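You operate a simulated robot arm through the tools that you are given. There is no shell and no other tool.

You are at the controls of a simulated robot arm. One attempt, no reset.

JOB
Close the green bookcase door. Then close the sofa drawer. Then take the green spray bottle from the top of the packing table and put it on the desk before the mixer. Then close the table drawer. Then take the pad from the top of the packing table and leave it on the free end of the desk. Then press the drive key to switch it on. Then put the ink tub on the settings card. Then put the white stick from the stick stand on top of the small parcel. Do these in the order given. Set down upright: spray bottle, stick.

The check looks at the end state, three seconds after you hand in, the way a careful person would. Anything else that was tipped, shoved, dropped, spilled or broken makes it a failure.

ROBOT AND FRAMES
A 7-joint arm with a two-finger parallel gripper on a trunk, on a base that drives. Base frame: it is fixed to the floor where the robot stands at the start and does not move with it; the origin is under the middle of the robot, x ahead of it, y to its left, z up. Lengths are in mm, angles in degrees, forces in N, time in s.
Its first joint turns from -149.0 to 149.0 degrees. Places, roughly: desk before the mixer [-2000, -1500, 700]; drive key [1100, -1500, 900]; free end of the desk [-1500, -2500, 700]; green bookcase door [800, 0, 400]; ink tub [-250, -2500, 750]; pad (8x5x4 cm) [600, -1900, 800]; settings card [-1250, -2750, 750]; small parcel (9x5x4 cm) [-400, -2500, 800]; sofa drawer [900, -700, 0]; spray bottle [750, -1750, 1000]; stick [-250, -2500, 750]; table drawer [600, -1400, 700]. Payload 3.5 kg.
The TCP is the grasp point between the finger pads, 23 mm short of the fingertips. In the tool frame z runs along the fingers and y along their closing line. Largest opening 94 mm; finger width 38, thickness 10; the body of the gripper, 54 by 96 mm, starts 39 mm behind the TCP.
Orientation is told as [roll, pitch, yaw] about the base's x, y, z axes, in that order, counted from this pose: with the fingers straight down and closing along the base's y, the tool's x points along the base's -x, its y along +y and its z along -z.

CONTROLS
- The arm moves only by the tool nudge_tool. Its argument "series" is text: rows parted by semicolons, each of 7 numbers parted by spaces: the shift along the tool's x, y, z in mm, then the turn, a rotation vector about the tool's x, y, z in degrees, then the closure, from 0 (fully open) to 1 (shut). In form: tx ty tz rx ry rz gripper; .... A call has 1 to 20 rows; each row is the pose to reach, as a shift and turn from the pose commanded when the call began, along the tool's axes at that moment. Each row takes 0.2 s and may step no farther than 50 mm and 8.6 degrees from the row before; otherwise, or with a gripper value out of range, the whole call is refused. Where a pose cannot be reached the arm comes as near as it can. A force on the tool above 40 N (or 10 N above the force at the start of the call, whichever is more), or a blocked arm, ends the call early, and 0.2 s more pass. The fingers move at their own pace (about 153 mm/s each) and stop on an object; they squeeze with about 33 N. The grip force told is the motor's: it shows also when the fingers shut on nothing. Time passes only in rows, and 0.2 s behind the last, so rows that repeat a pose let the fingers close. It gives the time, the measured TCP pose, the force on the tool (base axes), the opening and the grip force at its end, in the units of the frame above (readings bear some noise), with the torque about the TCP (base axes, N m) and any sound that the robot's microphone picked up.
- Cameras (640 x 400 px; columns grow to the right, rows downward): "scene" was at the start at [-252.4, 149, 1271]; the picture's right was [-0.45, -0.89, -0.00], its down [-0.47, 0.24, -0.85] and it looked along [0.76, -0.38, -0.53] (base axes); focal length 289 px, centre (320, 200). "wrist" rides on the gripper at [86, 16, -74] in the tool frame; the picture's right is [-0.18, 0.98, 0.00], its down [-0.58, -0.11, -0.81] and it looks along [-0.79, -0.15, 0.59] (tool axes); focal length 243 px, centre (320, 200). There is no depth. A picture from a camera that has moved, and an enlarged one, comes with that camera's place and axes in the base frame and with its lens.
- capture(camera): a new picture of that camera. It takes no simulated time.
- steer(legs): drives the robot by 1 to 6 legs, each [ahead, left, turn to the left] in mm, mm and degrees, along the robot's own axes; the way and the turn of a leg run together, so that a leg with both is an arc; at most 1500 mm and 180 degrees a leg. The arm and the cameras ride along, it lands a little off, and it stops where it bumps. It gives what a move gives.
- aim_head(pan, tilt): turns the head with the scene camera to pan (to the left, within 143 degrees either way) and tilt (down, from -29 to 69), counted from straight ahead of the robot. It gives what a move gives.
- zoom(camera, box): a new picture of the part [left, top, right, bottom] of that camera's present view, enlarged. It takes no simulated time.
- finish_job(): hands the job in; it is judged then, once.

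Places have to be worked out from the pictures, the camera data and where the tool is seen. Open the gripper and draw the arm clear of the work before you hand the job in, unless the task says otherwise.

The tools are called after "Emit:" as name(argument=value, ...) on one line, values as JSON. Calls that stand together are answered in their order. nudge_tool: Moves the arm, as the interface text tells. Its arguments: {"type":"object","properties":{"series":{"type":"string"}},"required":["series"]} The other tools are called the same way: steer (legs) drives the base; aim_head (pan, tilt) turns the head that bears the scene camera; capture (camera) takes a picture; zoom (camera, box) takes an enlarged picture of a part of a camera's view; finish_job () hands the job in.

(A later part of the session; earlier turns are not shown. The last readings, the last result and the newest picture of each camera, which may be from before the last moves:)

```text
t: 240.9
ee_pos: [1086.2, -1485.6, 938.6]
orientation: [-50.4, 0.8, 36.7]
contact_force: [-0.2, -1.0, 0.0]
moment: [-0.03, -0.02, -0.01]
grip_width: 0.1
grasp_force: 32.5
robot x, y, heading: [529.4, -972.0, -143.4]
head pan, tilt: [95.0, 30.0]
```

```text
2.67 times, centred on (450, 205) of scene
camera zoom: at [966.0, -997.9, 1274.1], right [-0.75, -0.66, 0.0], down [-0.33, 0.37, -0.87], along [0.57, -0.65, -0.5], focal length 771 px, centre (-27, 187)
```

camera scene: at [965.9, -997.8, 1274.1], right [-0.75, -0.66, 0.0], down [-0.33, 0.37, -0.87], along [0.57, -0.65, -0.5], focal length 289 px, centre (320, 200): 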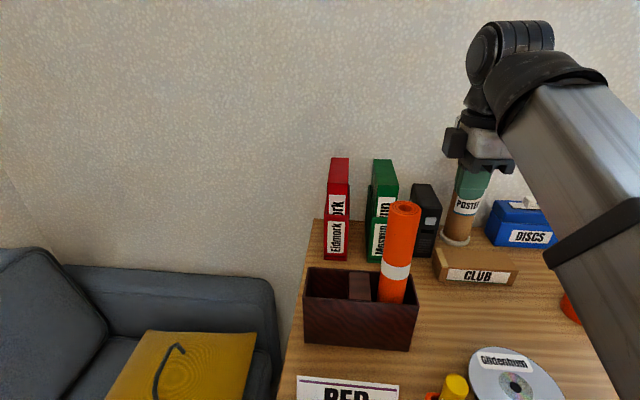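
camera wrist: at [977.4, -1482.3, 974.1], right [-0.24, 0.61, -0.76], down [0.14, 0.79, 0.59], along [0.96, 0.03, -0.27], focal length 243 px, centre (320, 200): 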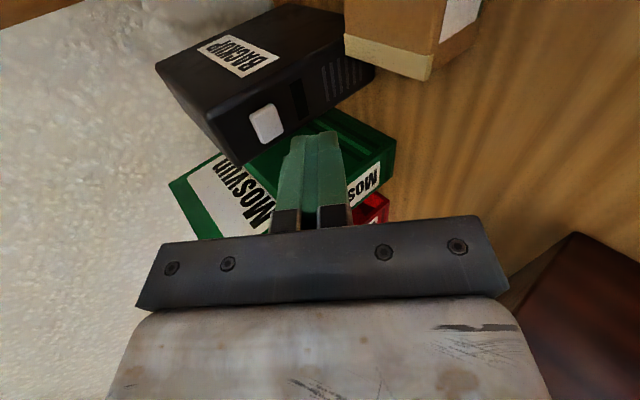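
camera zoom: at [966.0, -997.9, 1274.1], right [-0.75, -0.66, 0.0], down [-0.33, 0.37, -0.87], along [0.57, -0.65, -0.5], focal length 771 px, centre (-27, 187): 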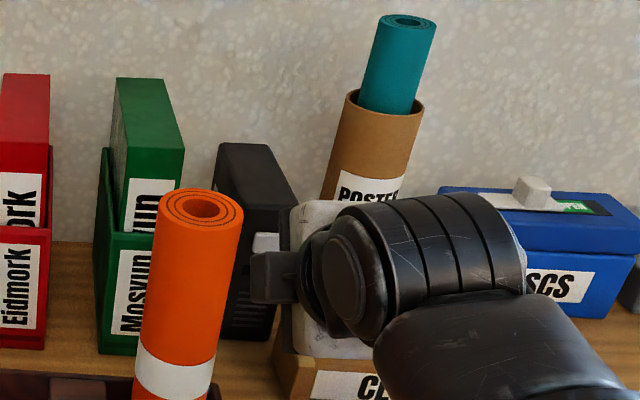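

The fingertip edge is aligned with the key, about 40 mm away. I move in 28 mm and then creep forward.

Emit:
nudge_tool(series="0 -6.4 7.7 0 0 0 1; 0 -12.7 15.4 0 0 0 1; 0 -17.8 21.6 0 0 0 1; 0 -17.8 21.6 0 0 0 1")

Emit:
capture(camera="wrist")

Emit:
zoom(camera="scene", box=[400, 170, 480, 245])

```text
t: 241.9
ee_pos: [1101.7, -1507.9, 938.8]
orientation: [-50.3, 0.9, 36.7]
contact_force: [-0.3, 0.2, -0.2]
moment: [0.01, 0.0, -0.02]
grip_width: 0.0
grasp_force: 33.4
robot x, y, heading: [531.5, -975.5, -143.4]
head pan, tilt: [95.0, 30.0]
```

```text
taken
camera wrist: at [993.5, -1504.2, 975.2], right [-0.24, 0.61, -0.76], down [0.14, 0.79, 0.59], along [0.96, 0.03, -0.28], focal length 243 px, centre (320, 200)
```

wrist: 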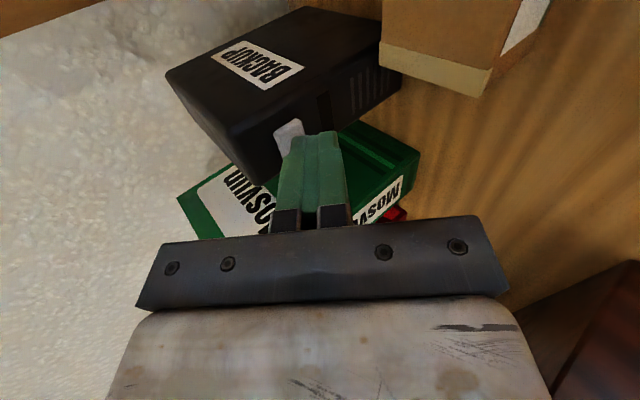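

```text
5.33 times, centred on (440, 208) of scene
camera zoom: at [966.0, -997.9, 1274.1], right [-0.75, -0.66, 0.0], down [-0.33, 0.37, -0.87], along [0.57, -0.65, -0.5], focal length 1542 px, centre (-320, 160)
```

zoom: 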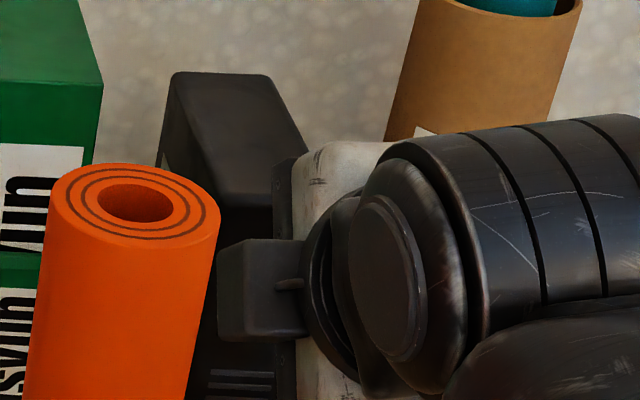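

Emit:
nudge_tool(series="0 -1.3 1.5 0 0 0 1; 0 -2.5 3.1 0 0 0 1; 0 -3.8 4.6 0 0 0 1; 0 -5.1 6.2 0 0 0 1; 0 -5.1 6.2 0 0 0 1")

Emit:
capture(camera="wrist")

```text
t: 243.1
ee_pos: [1107.3, -1513.9, 939.2]
orientation: [-50.4, 0.8, 36.7]
contact_force: [-0.5, -0.4, -0.2]
moment: [-0.01, -0.01, 0.0]
grip_width: 0.1
grasp_force: 33.4
robot x, y, heading: [529.8, -972.2, -143.6]
head pan, tilt: [95.0, 30.0]
```

```text
taken
camera wrist: at [997.2, -1510.5, 975.3], right [-0.24, 0.61, -0.76], down [0.14, 0.79, 0.59], along [0.96, 0.03, -0.28], focal length 243 px, centre (320, 200)
```

wrist: 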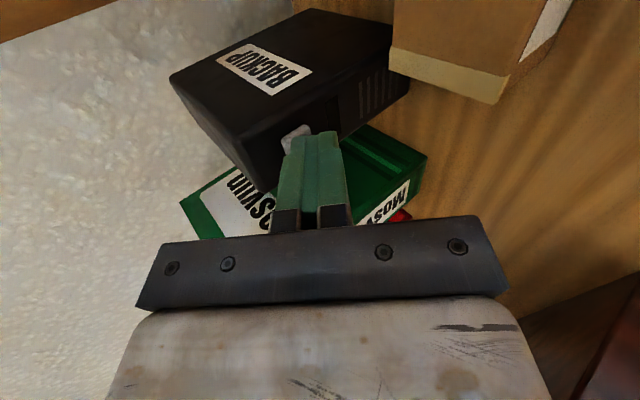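

Emit:
nudge_tool(series="0 -1 1.2 0 0 0 1; 0 -1.9 2.3 0 0 0 1; 0 -2.9 3.5 0 0 0 1; 0 -3.8 4.6 0 0 0 1; 0 -3.8 4.6 0 0 0 1")

Emit:
zoom(camera="wrist", box=[160, 0, 440, 240])

```text
t: 244.3
ee_pos: [1110.3, -1519.2, 939.4]
orientation: [-50.2, 0.8, 36.7]
contact_force: [-0.4, 0.3, 0.4]
moment: [0.0, -0.01, 0.02]
grip_width: 0.0
grasp_force: 32.7
robot x, y, heading: [528.7, -973.2, -143.7]
head pan, tilt: [95.0, 30.0]
```

```text
1.67 times, centred on (300, 120) of wrist
camera zoom: at [1001.2, -1515.1, 975.3], right [-0.24, 0.61, -0.76], down [0.14, 0.79, 0.59], along [0.96, 0.03, -0.28], focal length 404 px, centre (353, 333)
```

zoom: 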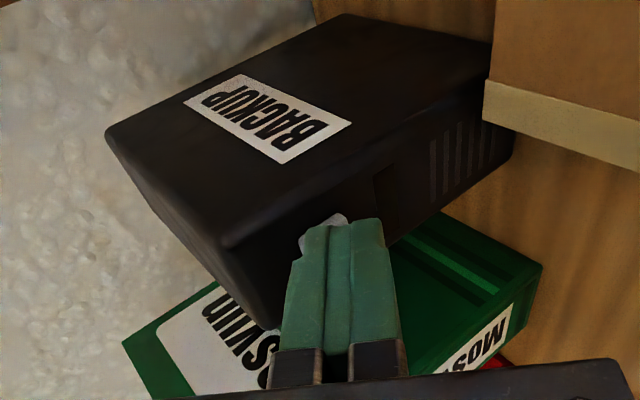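

Emit:
nudge_tool(series="0 -0.7 0.8 0 0 0 1; 0 -1.3 1.5 0 0 0 1; 0 -1.9 2.3 0 0 0 1; 0 -2.6 3.1 0 0 0 1; 0 -2.6 3.1 0 0 0 1")

Emit:
zoom(camera="wrist", box=[160, 0, 440, 240])

```text
t: 245.5
ee_pos: [1112.6, -1521.9, 938.4]
orientation: [-50.2, 0.8, 36.7]
contact_force: [-1.1, 0.9, 0.0]
moment: [0.0, 0.02, 0.0]
grip_width: 0.0
grasp_force: 33.2
robot x, y, heading: [531.7, -974.9, -143.5]
head pan, tilt: [95.0, 30.0]
```

```text
1.67 times, centred on (300, 120) of wrist
camera zoom: at [1004.3, -1518.6, 975.0], right [-0.24, 0.61, -0.76], down [0.14, 0.79, 0.59], along [0.96, 0.03, -0.28], focal length 404 px, centre (353, 333)
```

zoom: 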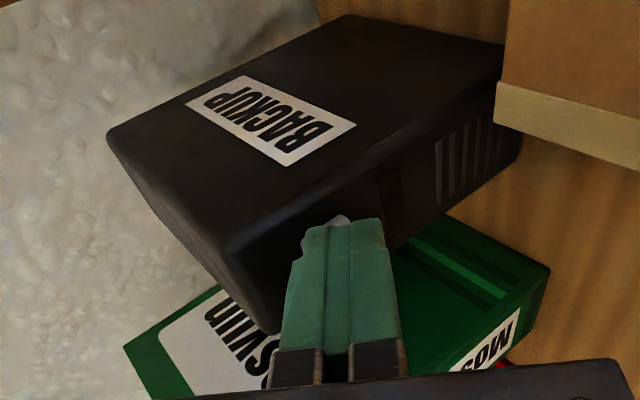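

A first light touch shows (about 1.3 N). I continue in 1 mm steps.

Emit:
nudge_tool(series="0 -0.6 0.8 0 0 0 1; 0 -1.3 1.5 0 0 0 1; 0 -1.3 1.5 0 0 0 1")

Emit:
nudge_tool(series="0 -0.6 0.8 0 0 0 1; 0 -1.3 1.5 0 0 0 1; 0 -1.3 1.5 0 0 0 1")

Emit:
zoom(camera="wrist", box=[160, 0, 440, 240])

```text
t: 246.3
ee_pos: [1114.7, -1524.0, 939.7]
orientation: [-50.3, 0.8, 36.7]
contact_force: [-0.1, 1.8, -0.1]
moment: [0.0, 0.02, 0.03]
grip_width: 0.0
grasp_force: 33.0
robot x, y, heading: [531.1, -973.9, -143.7]
head pan, tilt: [95.0, 30.0]
```

```text
t: 247.1
ee_pos: [1116.2, -1524.6, 939.7]
orientation: [-50.3, 0.8, 36.7]
contact_force: [-1.2, 1.7, 0.1]
moment: [0.03, 0.03, 0.02]
grip_width: 0.1
grasp_force: 32.7
robot x, y, heading: [527.6, -972.5, -143.6]
head pan, tilt: [95.0, 30.0]
```

```text
1.67 times, centred on (300, 120) of wrist
camera zoom: at [1006.1, -1521.5, 975.3], right [-0.24, 0.61, -0.76], down [0.14, 0.79, 0.59], along [0.96, 0.03, -0.28], focal length 404 px, centre (353, 333)
```

zoom: 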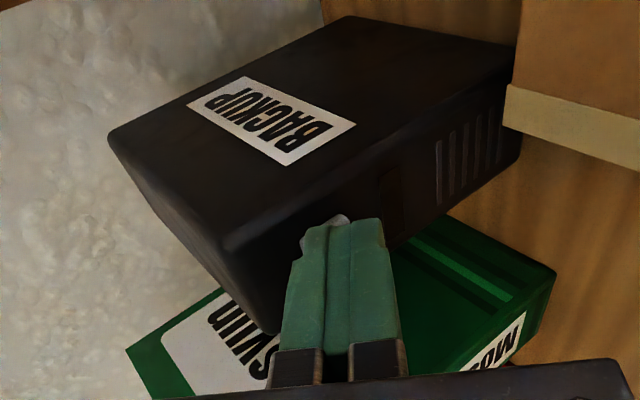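

The spring-like force (~2 N) suggests the key is moving. I press a bit further and listen for a click.

Emit:
nudge_tool(series="0 -0.6 0.8 0 0 0 1; 0 -1.3 1.5 0 0 0 1; 0 -1.3 1.5 0 0 0 1")

Emit:
nudge_tool(series="0 -0.6 0.8 0 0 0 1; 0 -1.3 1.5 0 0 0 1; 0 -1.3 1.5 0 0 0 1")

Emit:
zoom(camera="wrist", box=[160, 0, 440, 240])

Emit:
zoom(camera="scene", box=[370, 130, 530, 280])

```text
t: 247.9
ee_pos: [1116.4, -1526.7, 939.0]
orientation: [-50.4, 0.9, 36.6]
contact_force: [-0.3, 0.2, -0.5]
moment: [-0.02, 0.02, -0.01]
grip_width: 0.2
grasp_force: 32.6
robot x, y, heading: [528.2, -974.2, -143.4]
head pan, tilt: [95.0, 30.0]
```

```text
t: 248.7
ee_pos: [1118.0, -1528.9, 940.7]
orientation: [-50.3, 0.9, 36.7]
contact_force: [-0.6, 1.2, -0.1]
moment: [0.0, -0.01, 0.02]
grip_width: 0.0
grasp_force: 32.7
robot x, y, heading: [531.3, -971.4, -143.8]
head pan, tilt: [95.0, 30.0]
```

```text
1.67 times, centred on (300, 120) of wrist
camera zoom: at [1008.6, -1525.5, 975.7], right [-0.24, 0.61, -0.76], down [0.14, 0.79, 0.59], along [0.96, 0.03, -0.28], focal length 404 px, centre (353, 333)
```

zoom: 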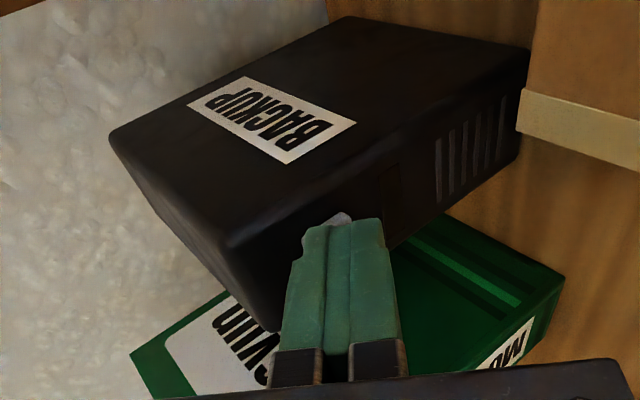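

```text
2.67 times, centred on (450, 205) of scene
camera zoom: at [965.9, -997.9, 1274.1], right [-0.75, -0.66, 0.0], down [-0.33, 0.37, -0.87], along [0.57, -0.65, -0.5], focal length 771 px, centre (-27, 187)
```

zoom: 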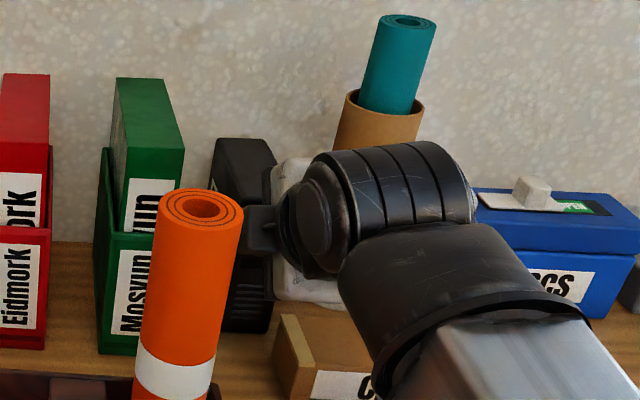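

Comparing pictures, the drive seems to have slid back a few millimetres rather than the key going in. I stop pressing, back away 60 mm and look at the drive and its key.

Emit:
nudge_tool(series="0 12 -15 0 0 0 1; 0 25 -31 0 0 0 1; 0 38 -46 0 0 0 1; 0 51 -62 0 0 0 1; 0 51 -62 0 0 0 1")

Emit:
zoom(camera="wrist", box=[120, 0, 440, 220])

Emit:
zoom(camera="scene", box=[395, 175, 459, 265])

```text
t: 249.9
ee_pos: [1070.0, -1462.5, 939.6]
orientation: [-50.4, 0.8, 36.7]
contact_force: [-0.1, -0.6, -0.6]
moment: [-0.03, 0.0, -0.01]
grip_width: 0.0
grasp_force: 33.3
robot x, y, heading: [530.7, -969.2, -143.6]
head pan, tilt: [95.0, 30.0]
```

```text
1.82 times, centred on (280, 110) of wrist
camera zoom: at [961.0, -1459.6, 975.6], right [-0.24, 0.61, -0.76], down [0.14, 0.79, 0.59], along [0.96, 0.03, -0.28], focal length 441 px, centre (393, 364)
```

zoom: 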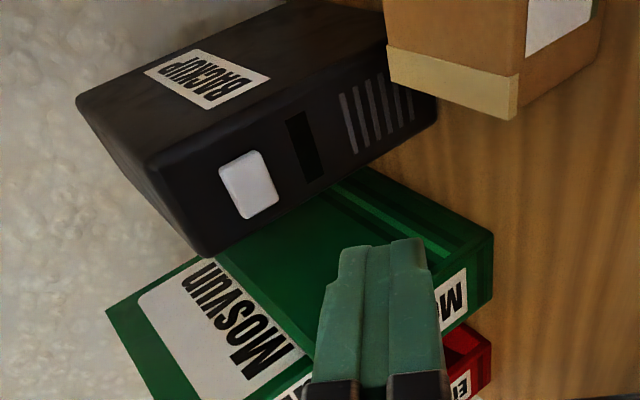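

```text
4.44 times, centred on (427, 220) of scene
camera zoom: at [966.0, -997.9, 1274.1], right [-0.75, -0.66, 0.0], down [-0.33, 0.37, -0.87], along [0.57, -0.65, -0.5], focal length 1285 px, centre (-156, 111)
```

zoom: 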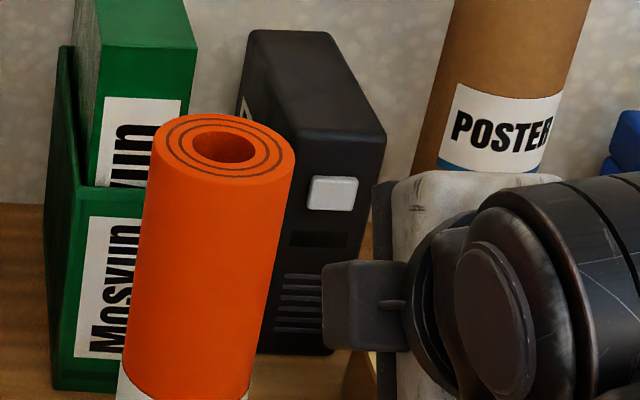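

The key still stands out, and the drive has slid back roughly 11 mm: it is lighter than its key is stiff. Better plan: press the palm down on the drive's top to hold it, with closed fingers hanging in front of the key, then open the fingers so one pushes the key. First I untilt the tool above.

Emit:
nudge_tool(series="0 -10 -8 -7.2 0 0 1; 0 -20 -17 -14.4 0 0 1; 0 -30 -25 -21.6 0 0 1; 0 -40 -33 -28.8 0 0 1; 0 -50 -41 -36 0 0 1; 0 -54 -45 -43.2 0 0 1; 0 -58 -48 -50.4 0 0 1; 0 -58 -48 -50.4 0 0 1")

Emit:
capture(camera="wrist")

```text
t: 251.7
ee_pos: [1070.7, -1463.6, 1015.3]
orientation: [0.2, 0.8, 36.8]
contact_force: [-0.6, -0.1, -0.6]
moment: [0.02, 0.02, 0.0]
grip_width: 0.0
grasp_force: 33.1
robot x, y, heading: [527.3, -971.6, -143.7]
head pan, tilt: [95.0, 30.0]
```

```text
taken
camera wrist: at [992.9, -1501.1, 1090.3], right [-0.44, 0.9, 0.0], down [0.54, 0.27, 0.8], along [0.72, 0.35, -0.6], focal length 243 px, centre (320, 200)
```

wrist: 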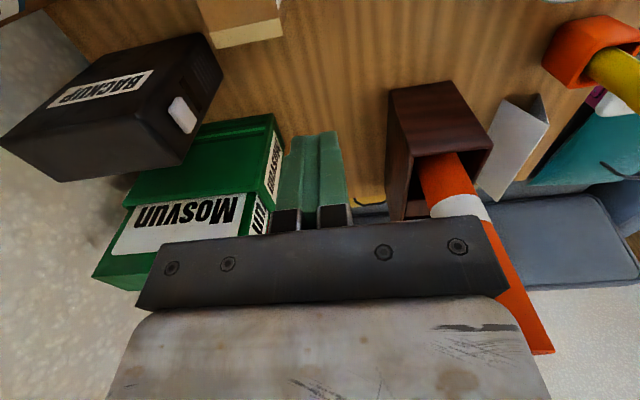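

Emit:
nudge_tool(series="0 -29 7 0 -0.3 0 1; 0 -58 14 0 -0.6 0 1; 0 -86 20 0 -0.8 0 1; 0 -86 20 0 -0.8 0 1")

Emit:
capture(camera="wrist")

Emit:
zoom(camera="scene", box=[370, 100, 530, 280])

```text
t: 252.7
ee_pos: [1123.7, -1530.0, 996.1]
orientation: [0.1, 0.1, 36.7]
contact_force: [0.6, -0.4, 0.1]
moment: [0.0, 0.03, -0.03]
grip_width: 0.0
grasp_force: 33.4
robot x, y, heading: [526.1, -975.0, -143.7]
head pan, tilt: [95.0, 30.0]
```

```text
taken
camera wrist: at [1044.1, -1569.3, 1069.5], right [-0.44, 0.9, 0.0], down [0.53, 0.26, 0.81], along [0.72, 0.36, -0.59], focal length 243 px, centre (320, 200)
```

wrist: 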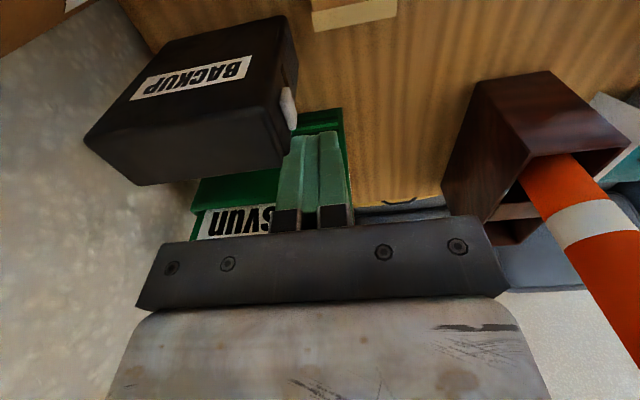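

```text
2.22 times, centred on (450, 190) of scene
camera zoom: at [966.0, -997.9, 1274.1], right [-0.75, -0.66, 0.0], down [-0.33, 0.37, -0.87], along [0.57, -0.65, -0.5], focal length 643 px, centre (31, 222)
```

zoom: 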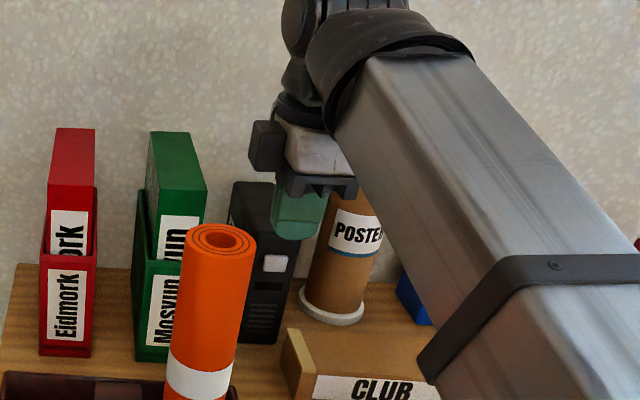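

The fingers hang just before the drive's front with ~9 mm to the key, and the palm overhangs its top edge. I lower toward the top.

Emit:
nudge_tool(series="0 0 20 0 0 0 1; 0 0 40 0 0 0 1; 0 0 58 0 0 0 1; 0 0 58 0 0 0 1")

Emit:
nudge_tool(series="0 0 3 0 0 0 1; 0 0 6 0 0 0 1; 0 0 9 0 0 0 1; 0 0 11 0 0 0 1; 0 0 11 0 0 0 1")

Emit:
capture(camera="wrist")

Emit:
zoom(camera="scene", box=[380, 130, 500, 280])

```text
t: 253.7
ee_pos: [1122.7, -1531.9, 938.3]
orientation: [0.1, -0.1, 36.6]
contact_force: [-0.6, 0.2, -0.3]
moment: [-0.01, 0.0, 0.01]
grip_width: 0.0
grasp_force: 33.6
robot x, y, heading: [529.7, -972.3, -143.4]
head pan, tilt: [95.0, 30.0]
```

```text
t: 254.9
ee_pos: [1121.6, -1531.9, 926.8]
orientation: [0.2, 0.0, 36.6]
contact_force: [0.3, 0.5, -0.1]
moment: [-0.01, -0.01, 0.0]
grip_width: 0.2
grasp_force: 32.8
robot x, y, heading: [527.9, -981.0, -143.6]
head pan, tilt: [95.0, 30.0]
```

```text
taken
camera wrist: at [1043.1, -1570.3, 1000.3], right [-0.44, 0.9, 0.0], down [0.53, 0.26, 0.81], along [0.72, 0.36, -0.59], focal length 243 px, centre (320, 200)
```

wrist: 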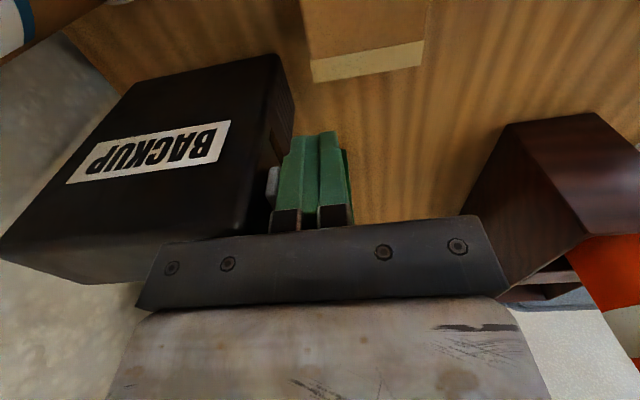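

```text
2.67 times, centred on (440, 205) of scene
camera zoom: at [966.0, -997.9, 1274.1], right [-0.75, -0.66, 0.0], down [-0.33, 0.37, -0.87], along [0.57, -0.65, -0.5], focal length 771 px, centre (0, 187)
```

zoom: 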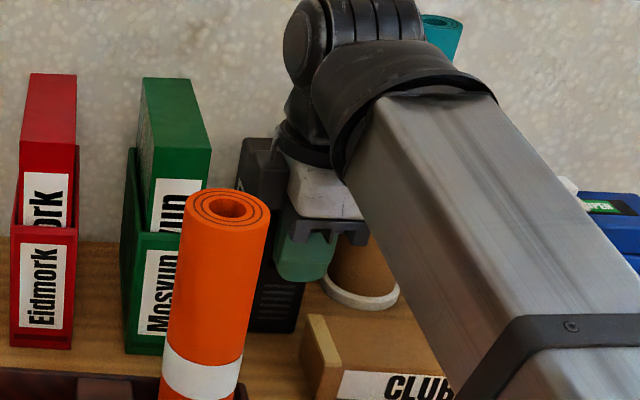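

Emit:
nudge_tool(series="0 0 1.5 0 0 0 1; 0 0 3 0 0 0 1; 0 0 4.5 0 0 0 1; 0 0 6 0 0 0 1; 0 0 6 0 0 0 1")

Emit:
capture(camera="wrist")

```text
t: 256.1
ee_pos: [1122.8, -1532.6, 921.5]
orientation: [0.0, 0.0, 36.8]
contact_force: [0.7, 0.8, 12.8]
moment: [-0.4, -0.3, 0.09]
grip_width: 0.0
grasp_force: 33.4
robot x, y, heading: [526.6, -971.2, -143.4]
head pan, tilt: [95.0, 30.0]
```

```text
taken
camera wrist: at [1043.4, -1570.8, 994.9], right [-0.44, 0.9, 0.0], down [0.53, 0.26, 0.81], along [0.72, 0.36, -0.59], focal length 243 px, centre (320, 200)
```

wrist: 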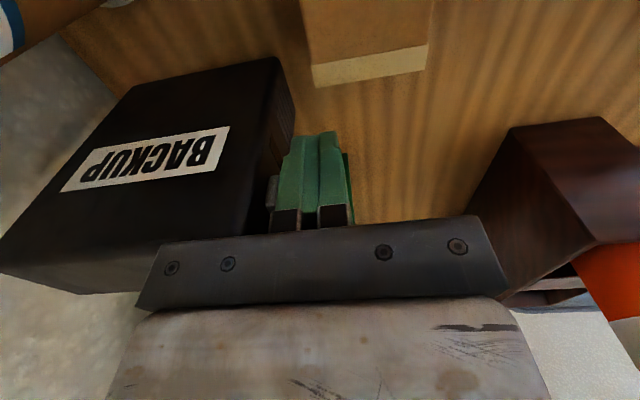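

The palm rests on the drive's top with 13 N. I press 1 mm more and then open the fingers in small increments so the front one pushes the key.

Emit:
nudge_tool(series="0 0 0.8 0 0 0 1; 0 0 0.8 0 0 0 0.93; 0 0 0.8 0 0 0 0.88; 0 0 0.8 0 0 0 0.84; 0 0 0.8 0 0 0 0.81; 0 0 0.8 0 0 0 0.81")

Emit:
capture(camera="wrist")

```text
t: 257.6
ee_pos: [1122.8, -1533.0, 920.7]
orientation: [0.0, -0.1, 36.6]
contact_force: [-2.4, 2.2, 13.5]
moment: [-0.35, -0.34, -0.03]
grip_width: 15.5
grasp_force: 0.1
robot x, y, heading: [527.3, -970.0, -143.7]
head pan, tilt: [95.0, 30.0]
heard: click
stopped in row 6: the force on the tool passed its limit at 40 N (the readings are from after the stop); the commanded pose is now the measured one
```

```text
taken
camera wrist: at [1043.3, -1570.5, 994.9], right [-0.44, 0.9, 0.0], down [0.53, 0.26, 0.81], along [0.72, 0.35, -0.59], focal length 243 px, centre (320, 200)
```

wrist: 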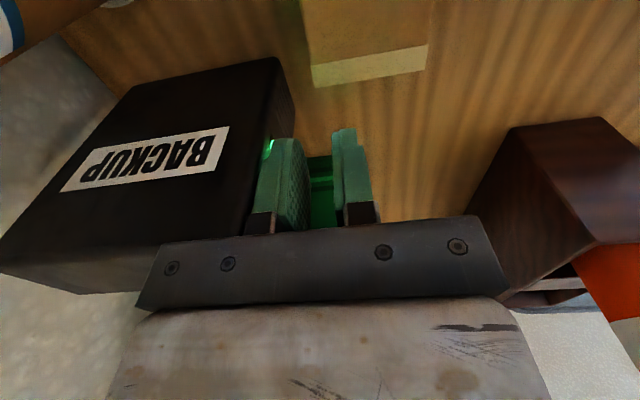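

A click was heard and the key now glows green: the drive is on. I close the fingers away from the key and rise straight up.

Emit:
nudge_tool(series="0 0 0 0 0 0 0.9; 0 0 0 0 0 0 1; 0 0 0 0 0 0 1; 0 0 -15 0 0 0 1; 0 0 -40 0 0 0 1; 0 0 -70 0 0 0 1; 0 0 -70 0 0 0 1")

Emit:
capture(camera="wrist")

Emit:
zoom(camera="scene", box=[380, 130, 500, 280])

```text
t: 259.2
ee_pos: [1123.5, -1532.1, 988.5]
orientation: [0.1, 0.0, 36.8]
contact_force: [0.0, -0.3, 1.4]
moment: [-0.03, 0.02, 0.0]
grip_width: 0.0
grasp_force: 32.7
robot x, y, heading: [527.2, -967.8, -143.5]
head pan, tilt: [95.0, 30.0]
```

```text
taken
camera wrist: at [1044.2, -1570.1, 1063.2], right [-0.44, 0.9, 0.0], down [0.53, 0.26, 0.81], along [0.72, 0.36, -0.59], focal length 243 px, centre (320, 200)
```

wrist: 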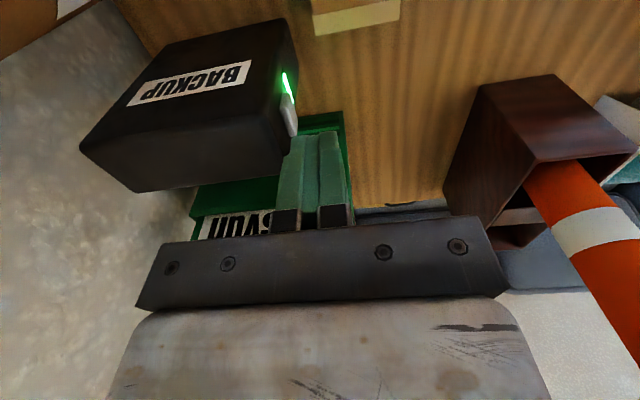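

```text
2.67 times, centred on (440, 205) of scene
camera zoom: at [966.0, -997.9, 1274.1], right [-0.75, -0.66, 0.0], down [-0.33, 0.37, -0.87], along [0.57, -0.65, -0.5], focal length 771 px, centre (0, 187)
```

zoom: 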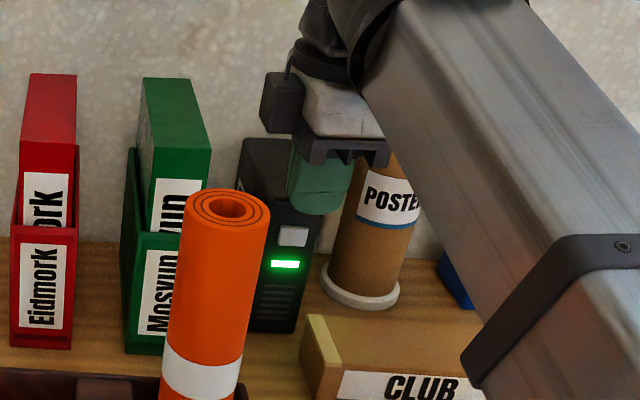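

The indicator is lit green. I retreat: back and up to z≈1080, then swing the arm back over the free path to point along the corridor.

Emit:
nudge_tool(series="0 24 -18 0 0 0 1; 0 48 -37 0 0 0 1; 0 72 -55 0 0 0 1; 0 95 -74 0 0 0 1; 0 118 -92 0 0 0 1; 0 118 -92 0 0 0 1")

Emit:
nudge_tool(series="44 0 0 0 0 4.2 1; 88 -4 0 0 0 8.3 1; 132 -6 0 0 0 12.5 1; 176 -5 0 0 0 16.7 1; 220 -3 0 0 0 20.8 1; 263 -2 0 0 0 25 1; 309 15 0 0 0 29 1; 354 31 0 0 0 33 1; 400 48 0 0 0 37 1; 445 64 0 0 0 41 1; 491 81 0 0 0 45 1; 523 113 0 0 0 48.7 1; 555 145 0 0 0 52.5 1; 587 177 0 0 0 56.2 1; 619 209 0 0 0 60 1; 651 241 0 0 0 63.7 1; 683 273 0 0 0 67.5 1; 715 305 0 0 0 71.2 1; 747 337 0 0 0 75 1")

Emit:
capture(camera="scene")

Emit:
capture(camera="wrist")

```text
t: 260.6
ee_pos: [1050.8, -1438.6, 1079.2]
orientation: [-0.6, 0.1, 36.7]
contact_force: [0.1, -0.3, 0.4]
moment: [0.01, -0.02, -0.01]
grip_width: 0.0
grasp_force: 33.0
out of reach, approached as far as the arm can: row 5, 6
robot x, y, heading: [531.8, -971.7, -143.2]
head pan, tilt: [95.0, 30.0]
```

```text
t: 264.6
ee_pos: [254.6, -1615.7, 1079.4]
orientation: [0.1, 0.2, -38.3]
contact_force: [-0.4, 0.4, -1.2]
moment: [-0.03, -0.05, 0.02]
grip_width: 0.0
grasp_force: 32.7
robot x, y, heading: [531.6, -975.1, -143.4]
head pan, tilt: [95.0, 30.0]
```

```text
taken
camera scene: at [965.9, -997.7, 1274.1], right [-0.75, -0.66, 0.0], down [-0.33, 0.37, -0.87], along [0.57, -0.65, -0.5], focal length 289 px, centre (320, 200)
```

scene: 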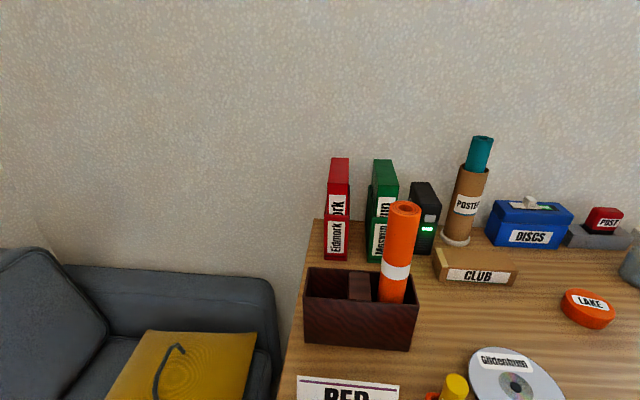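

```text
taken
camera wrist: at [196.5, -1548.4, 1153.4], right [0.75, 0.66, 0.0], down [0.39, -0.45, 0.81], along [0.53, -0.61, -0.59], focal length 243 px, centre (320, 200)
```

wrist: 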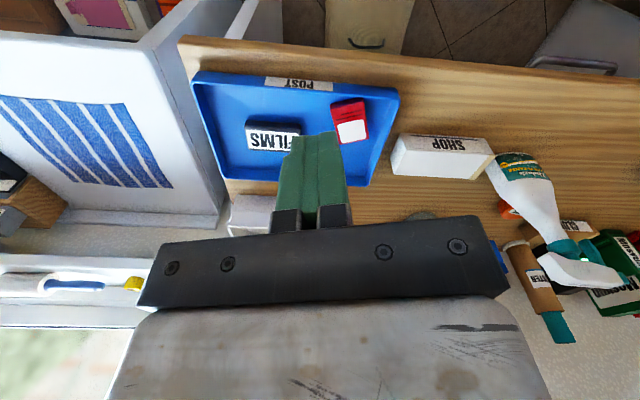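

Table undisturbed and the drive's light stays on. I drive along the corridor to the window desk.

Emit:
steer(legs=[[1340, 0, 0]])

Emit:
aim_head(pan=75, tilt=35)

Emit:
capture(camera="scene")

Emit:
aim_head(pan=55, tilt=35)

Emit:
capture(camera="scene")

```text
t: 271.4
ee_pos: [-859.3, -2408.5, 1080.7]
orientation: [0.1, 0.2, -39.3]
contact_force: [0.0, 0.0, -0.2]
moment: [0.01, 0.0, -0.02]
grip_width: 0.0
grasp_force: 32.9
robot x, y, heading: [-573.3, -1774.4, -144.4]
head pan, tilt: [95.0, 30.0]
```

```text
t: 272.2
ee_pos: [-858.4, -2409.2, 1079.4]
orientation: [0.0, 0.1, -39.3]
contact_force: [-0.5, -0.4, 1.1]
moment: [-0.01, 0.03, 0.02]
grip_width: 0.0
grasp_force: 33.0
robot x, y, heading: [-570.6, -1771.5, -144.6]
head pan, tilt: [75.0, 35.0]
```

```text
taken
camera scene: at [-164.4, -1818.5, 1266.4], right [-0.94, -0.35, 0.0], down [-0.2, 0.54, -0.82], along [0.29, -0.77, -0.57], focal length 289 px, centre (320, 200)
```

scene: 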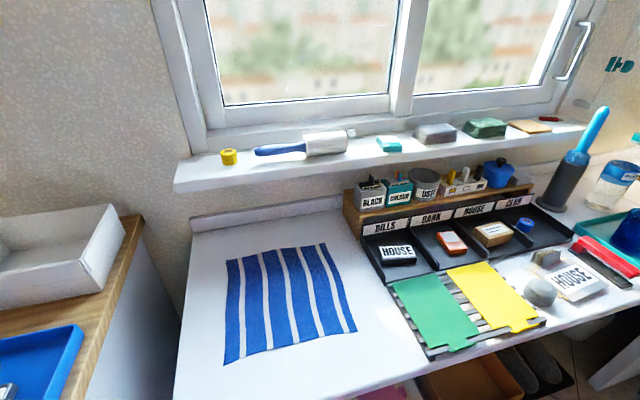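

```text
t: 273.1
ee_pos: [-859.4, -2409.4, 1079.0]
orientation: [0.1, 0.1, -39.3]
contact_force: [0.3, -0.1, -0.3]
moment: [0.02, 0.01, 0.02]
grip_width: 0.1
grasp_force: 32.8
robot x, y, heading: [-574.1, -1775.6, -144.3]
head pan, tilt: [55.0, 35.0]
```

```text
taken
camera scene: at [-194.5, -1824.1, 1266.3], right [-1.0, -0.01, 0.0], down [0.0, 0.57, -0.82], along [0.01, -0.82, -0.57], focal length 289 px, centre (320, 200)
```

scene: 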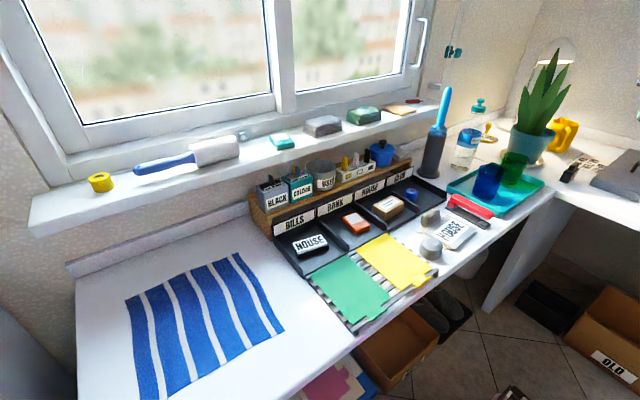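

Emit:
zoom(camera="scene", box=[240, 120, 440, 245])

Emit:
zoom(camera="scene", box=[250, 130, 350, 200])

Emit:
zoom(camera="scene", box=[320, 130, 420, 200])

```text
3.20 times, centred on (340, 182) of scene
camera zoom: at [-194.5, -1824.1, 1266.3], right [-1.0, -0.01, 0.0], down [0.0, 0.57, -0.82], along [0.01, -0.82, -0.57], focal length 925 px, centre (256, 256)
```

zoom: 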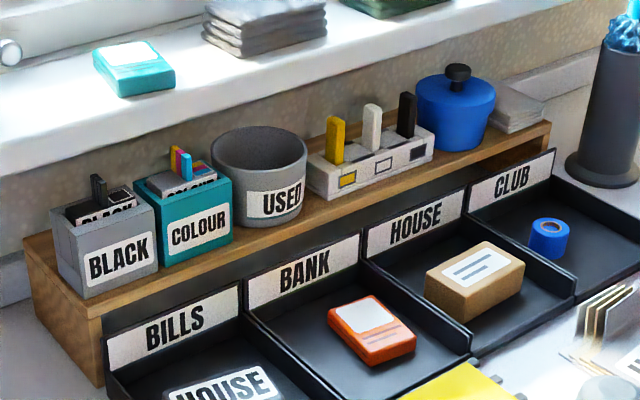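

```text
5.71 times, centred on (300, 165) of scene
camera zoom: at [-194.5, -1824.1, 1266.3], right [-1.0, -0.01, 0.0], down [0.0, 0.57, -0.82], along [0.01, -0.82, -0.57], focal length 1652 px, centre (434, 400)
```

zoom: 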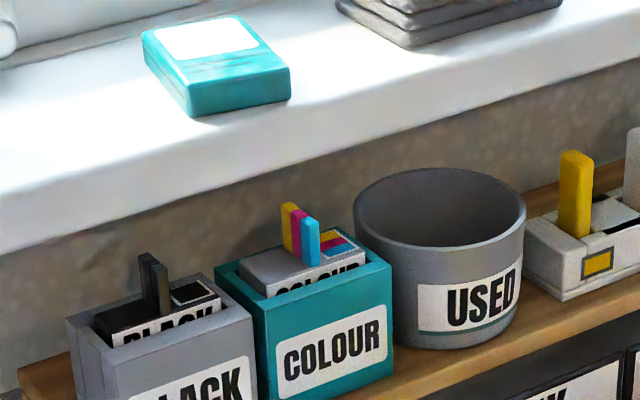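

```text
5.71 times, centred on (370, 165) of scene
camera zoom: at [-194.5, -1824.1, 1266.3], right [-1.0, -0.01, 0.0], down [0.0, 0.57, -0.82], along [0.01, -0.82, -0.57], focal length 1652 px, centre (34, 400)
```

zoom: 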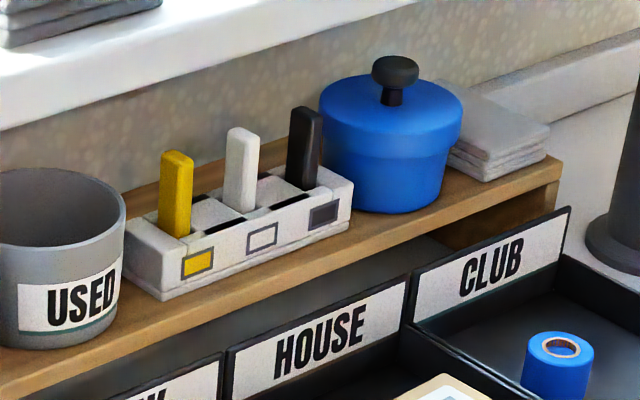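

The blue lidded tub beside the stick stand is the one I take as the ink tub (knob at about (-388, -2691, 886)); BLACK/COLOUR are boxes and USED is an empty bin. I swing the arm toward the window desk first, over free space, then drive closer.

Emit:
nudge_tool(series="-39 18 0 0 0 -5 1; -78 35 0 0 0 -10 1; -117 53 0 0 0 -15 1; -155 71 0 0 0 -20 1; -194 88 0 0 0 -25 1; -233 106 0 0 0 -30 1; -267 141 0 0 0 -35 1; -301 176 0 0 0 -40 1; -334 212 0 0 0 -45 1; -368 247 0 0 0 -50 1; -402 282 0 0 0 -55 0.8; -422 319 0 0 0 -60 0.6; -442 356 0 0 0 -65 0.45; -462 394 0 0 0 -70 0.45; -482 431 0 0 0 -76 0.45; -482 431 0 0 0 -76 0.45")

Emit:
capture(camera="wrist")

Emit:
capture(camera="scene")

```text
t: 276.4
ee_pos: [-213.6, -2378.9, 1080.1]
orientation: [0.1, 0.1, 36.8]
contact_force: [-0.1, 0.3, -0.4]
moment: [-0.02, -0.03, 0.01]
grip_width: 51.7
grasp_force: 0.0
robot x, y, heading: [-575.4, -1770.6, -144.6]
head pan, tilt: [55.0, 35.0]
```

```text
taken
camera wrist: at [-292.1, -2417.5, 1153.9], right [-0.44, 0.9, 0.0], down [0.53, 0.26, 0.81], along [0.72, 0.36, -0.59], focal length 243 px, centre (320, 200)
```

wrist: 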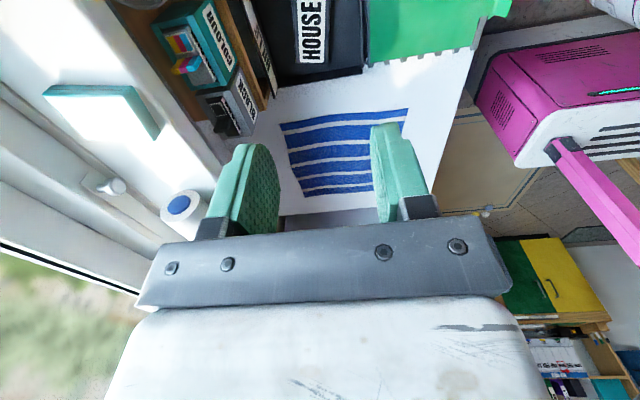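

```text
taken
camera scene: at [-194.5, -1824.1, 1266.3], right [-1.0, -0.01, 0.0], down [0.0, 0.57, -0.82], along [0.01, -0.82, -0.57], focal length 289 px, centre (320, 200)
```

scene: 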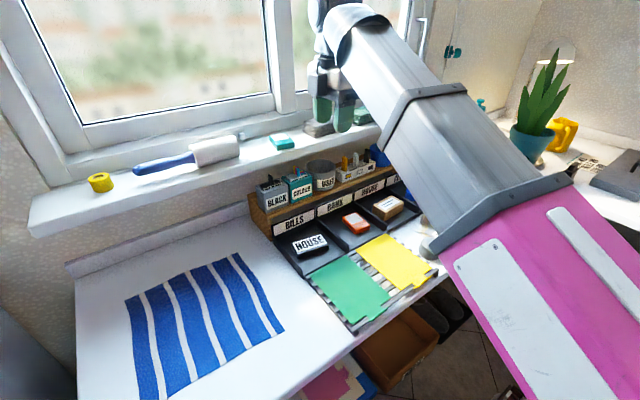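

Emit:
steer(legs=[[0, 0, 1.4], [325, 25, 0]])

Emit:
capture(camera="wrist")

Emit:
aim_head(pan=85, tilt=35)

Emit:
capture(camera="scene")

```text
t: 279.0
ee_pos: [-445.0, -2587.4, 1079.2]
orientation: [0.1, 0.0, 37.9]
contact_force: [0.0, 0.0, -0.2]
moment: [0.01, -0.01, 0.01]
grip_width: 51.8
grasp_force: 0.1
robot x, y, heading: [-818.5, -1986.3, -143.5]
head pan, tilt: [55.0, 35.0]
```

```text
taken
camera wrist: at [-525.1, -2626.4, 1153.8], right [-0.46, 0.89, 0.0], down [0.53, 0.27, 0.81], along [0.72, 0.37, -0.59], focal length 243 px, centre (320, 200)
```

wrist: 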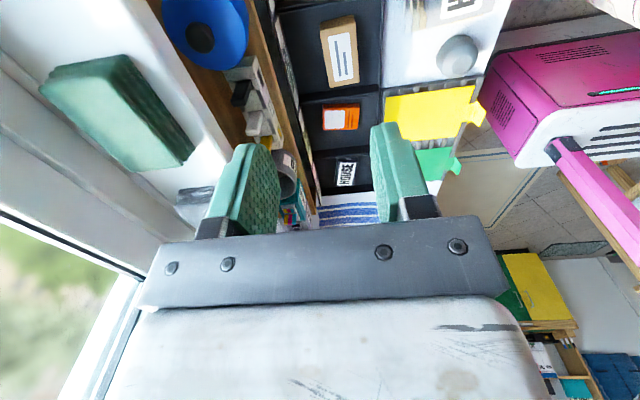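

```text
t: 279.9
ee_pos: [-446.3, -2586.9, 1079.4]
orientation: [0.0, -0.1, 37.9]
contact_force: [-0.3, 0.2, -0.8]
moment: [-0.02, 0.0, 0.02]
grip_width: 51.9
grasp_force: 0.1
robot x, y, heading: [-818.5, -1988.7, -143.5]
head pan, tilt: [85.0, 35.0]
```

```text
taken
camera scene: at [-396.0, -2017.9, 1266.3], right [-0.85, -0.52, 0.0], down [-0.3, 0.49, -0.82], along [0.43, -0.7, -0.57], focal length 289 px, centre (320, 200)
```

scene: 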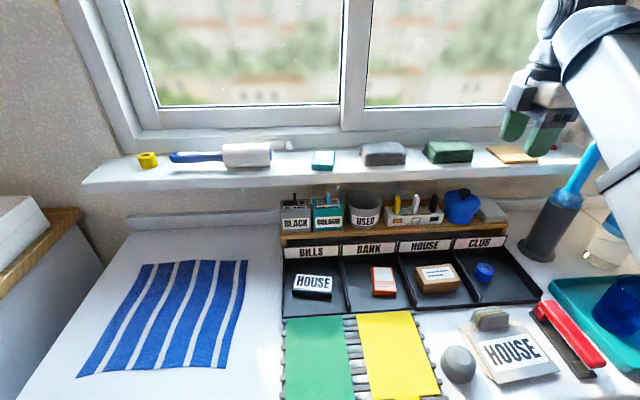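

Emit:
zoom(camera="scene", box=[370, 170, 530, 270])

Emit:
zoom(camera="wrist", box=[120, 0, 360, 150])

```text
4.00 times, centred on (450, 220) of scene
camera zoom: at [-396.0, -2017.9, 1266.3], right [-0.85, -0.52, 0.0], down [-0.3, 0.49, -0.82], along [0.43, -0.7, -0.57], focal length 1157 px, centre (-200, 120)
```

zoom: 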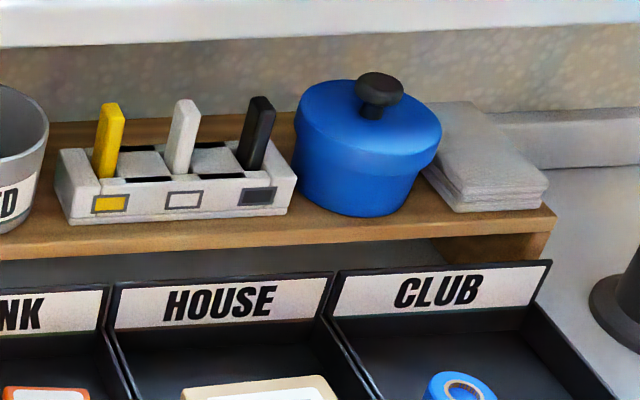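

```text
2.67 times, centred on (240, 75) of wrist
camera zoom: at [-525.1, -2626.4, 1153.9], right [-0.46, 0.89, 0.0], down [0.53, 0.27, 0.81], along [0.72, 0.37, -0.59], focal length 647 px, centre (533, 533)
```

zoom: 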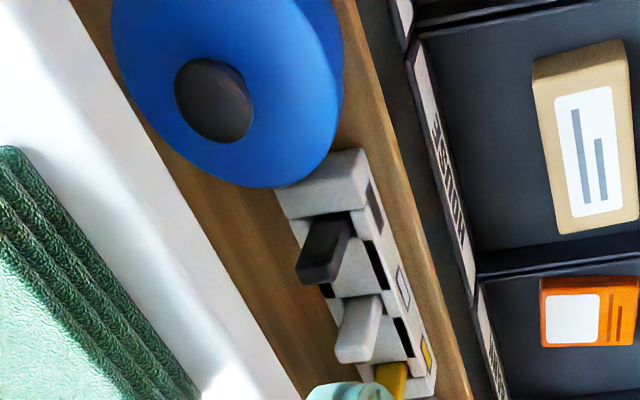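

The sill edge overhangs the shelf, so a straight-down grasp is blocked; I'll come in from the room side with the fingers tilted 60 degrees forward and take the tub by its knob, testing first with a tiny lift. I draw back and lower, then reorient the tool.

Emit:
nudge_tool(series="0 28 25 0 0 0 0.45; 0 56 50 0 0 0 0.45; 0 84 75 0 0 0 0.45; 0 112 99 0 0 0 0.45; 0 112 99 0 0 0 0.45")

Emit:
nudge_tool(series="0 0 0 3.6 -3.6 6.2 0.45; 0 0 0 7.2 -7.2 12.4 0.45; 0 0 0 10.8 -10.8 18.7 0.45; 0 0 0 14.4 -14.4 24.9 0.45; 0 0 0 18 -18 31.1 0.45; 0 0 0 21.6 -21.6 37.3 0.45; 0 0 0 25.1 -25.1 43.6 0.45; 0 0 0 28.7 -28.7 49.8 0.45; 0 0 0 32.3 -32.3 56 0.45; 0 0 0 35.9 -35.9 62.2 0.45; 0 0 0 39.5 -39.5 68.5 0.45; 0 0 0 43.1 -43.1 74.7 0.45; 0 0 0 46.7 -46.7 80.9 0.45; 0 0 0 46.7 -46.7 80.9 0.45")

Emit:
capture(camera="wrist")

Emit:
capture(camera="scene")

```text
t: 281.1
ee_pos: [-515.8, -2497.6, 980.7]
orientation: [0.0, 0.0, 37.8]
contact_force: [0.5, 0.3, 1.1]
moment: [0.0, -0.01, -0.03]
grip_width: 51.4
grasp_force: 0.0
robot x, y, heading: [-814.8, -1986.1, -143.1]
head pan, tilt: [85.0, 35.0]
```

```text
t: 284.1
ee_pos: [-493.5, -2555.2, 1005.3]
orientation: [0.0, -60.1, -52.3]
contact_force: [0.6, -0.7, 0.4]
moment: [0.03, -0.02, 0.03]
grip_width: 51.7
grasp_force: 0.0
out of reach, approached as far as the arm can: row 9, 10, 11, 12, 13, 14
robot x, y, heading: [-820.1, -1990.0, -143.4]
head pan, tilt: [85.0, 35.0]
```

```text
taken
camera wrist: at [-546.0, -2458.9, 967.5], right [0.83, 0.53, 0.16], down [-0.34, 0.25, 0.91], along [0.44, -0.81, 0.39], focal length 243 px, centre (320, 200)
```

wrist: 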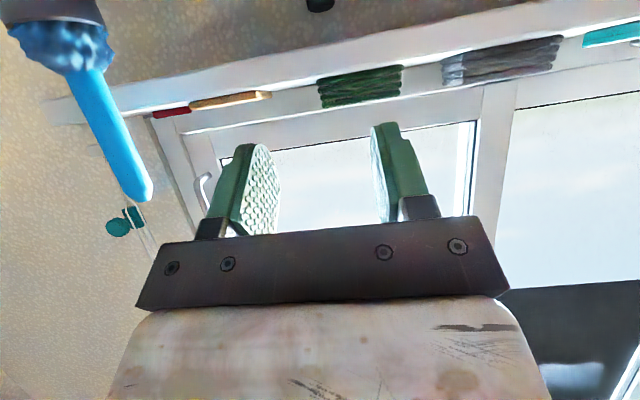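

```text
taken
camera scene: at [-395.9, -2017.9, 1266.3], right [-0.85, -0.52, 0.0], down [-0.3, 0.49, -0.82], along [0.43, -0.7, -0.57], focal length 289 px, centre (320, 200)
```

scene: 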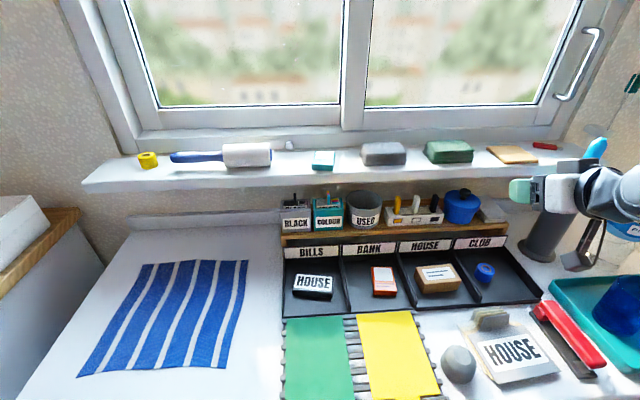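

The tool now points at the shelf, tilted 60 degrees. I advance to just before the tub, above its lid level.

Emit:
nudge_tool(series="-4 -3 44 0 0 0 0.45; -7 -7 88 0 0 0 0.45; -11 -10 133 0 0 0 0.45; -15 -13 177 0 0 0 0.45; -15 -13 177 0 0 0 0.45")

Emit:
capture(camera="wrist")

Emit:
zoom(camera="scene", box=[370, 150, 570, 275])

```text
t: 285.1
ee_pos: [-413.6, -2679.4, 929.9]
orientation: [-0.2, -60.3, -52.1]
contact_force: [-10.5, 18.5, 17.5]
moment: [-0.77, 0.04, -0.5]
grip_width: 50.4
grasp_force: 0.0
robot x, y, heading: [-823.3, -1986.8, -143.5]
head pan, tilt: [85.0, 35.0]
stopped in row 5: the force on the tool passed its limit at 92 N (the readings are from after the stop); the commanded pose is now the measured one
```

```text
taken
camera wrist: at [-465.7, -2583.7, 892.4], right [0.83, 0.53, 0.16], down [-0.34, 0.26, 0.9], along [0.44, -0.81, 0.4], focal length 243 px, centre (320, 200)
```

wrist: 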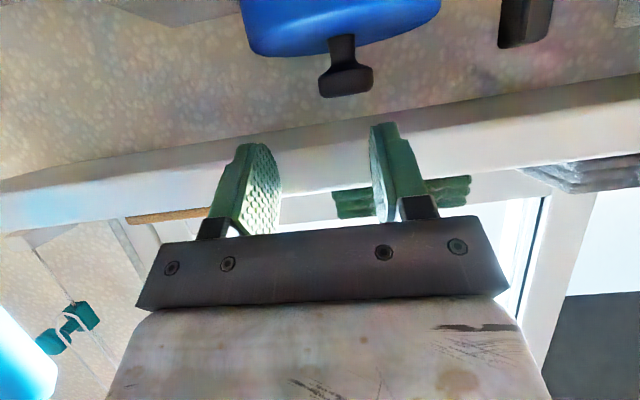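

```text
3.20 times, centred on (470, 212) of scene
camera zoom: at [-396.8, -2016.6, 1266.5], right [-0.85, -0.52, 0.0], down [-0.3, 0.49, -0.82], along [0.43, -0.7, -0.57], focal length 925 px, centre (-160, 160)
```

zoom: 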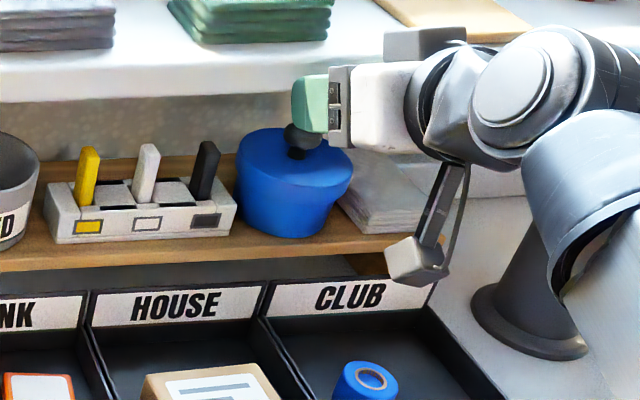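

The move started from the actual pose, so the fingertips ran into the sill's front edge. I back straight out along the tool axis.

Emit:
nudge_tool(series="0 0 -25 0 0 0 0.45; 0 0 -50 0 0 0 0.45; 0 0 -70 0 0 0 0.45; 0 0 -70 0 0 0 0.45")

Emit:
capture(camera="wrist")

Emit:
zoom(camera="scene", box=[370, 130, 570, 255])

```text
t: 286.1
ee_pos: [-446.8, -2633.1, 964.6]
orientation: [-0.2, -60.1, -52.1]
contact_force: [0.2, 0.3, -0.7]
moment: [0.02, 0.03, 0.03]
grip_width: 51.6
grasp_force: 0.2
robot x, y, heading: [-817.5, -1984.7, -143.3]
head pan, tilt: [85.0, 35.0]
```

```text
taken
camera wrist: at [-500.4, -2537.6, 926.8], right [0.83, 0.53, 0.16], down [-0.34, 0.26, 0.91], along [0.44, -0.81, 0.39], focal length 243 px, centre (320, 200)
```

wrist: 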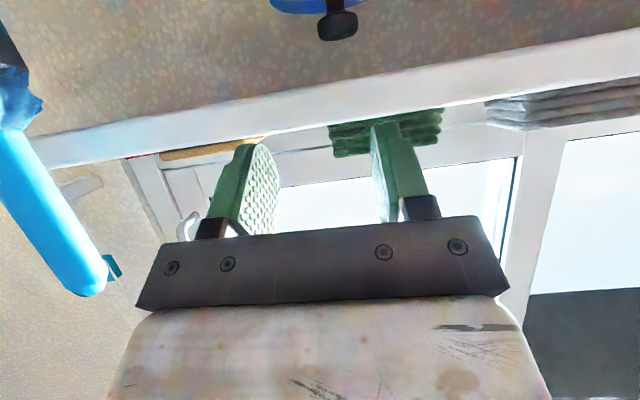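

```text
3.20 times, centred on (470, 192) of scene
camera zoom: at [-396.0, -2017.9, 1266.3], right [-0.85, -0.52, 0.0], down [-0.3, 0.49, -0.82], along [0.43, -0.7, -0.57], focal length 925 px, centre (-160, 224)
```

zoom: 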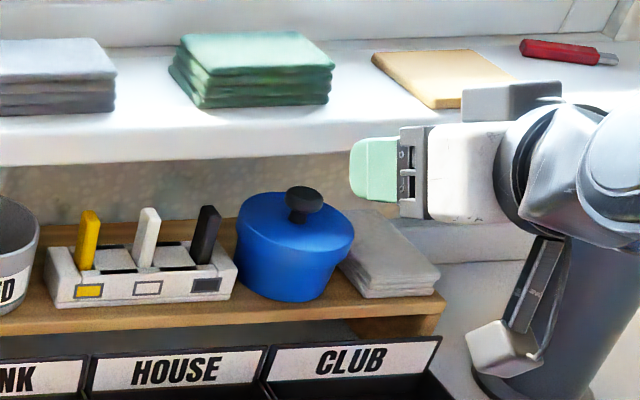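

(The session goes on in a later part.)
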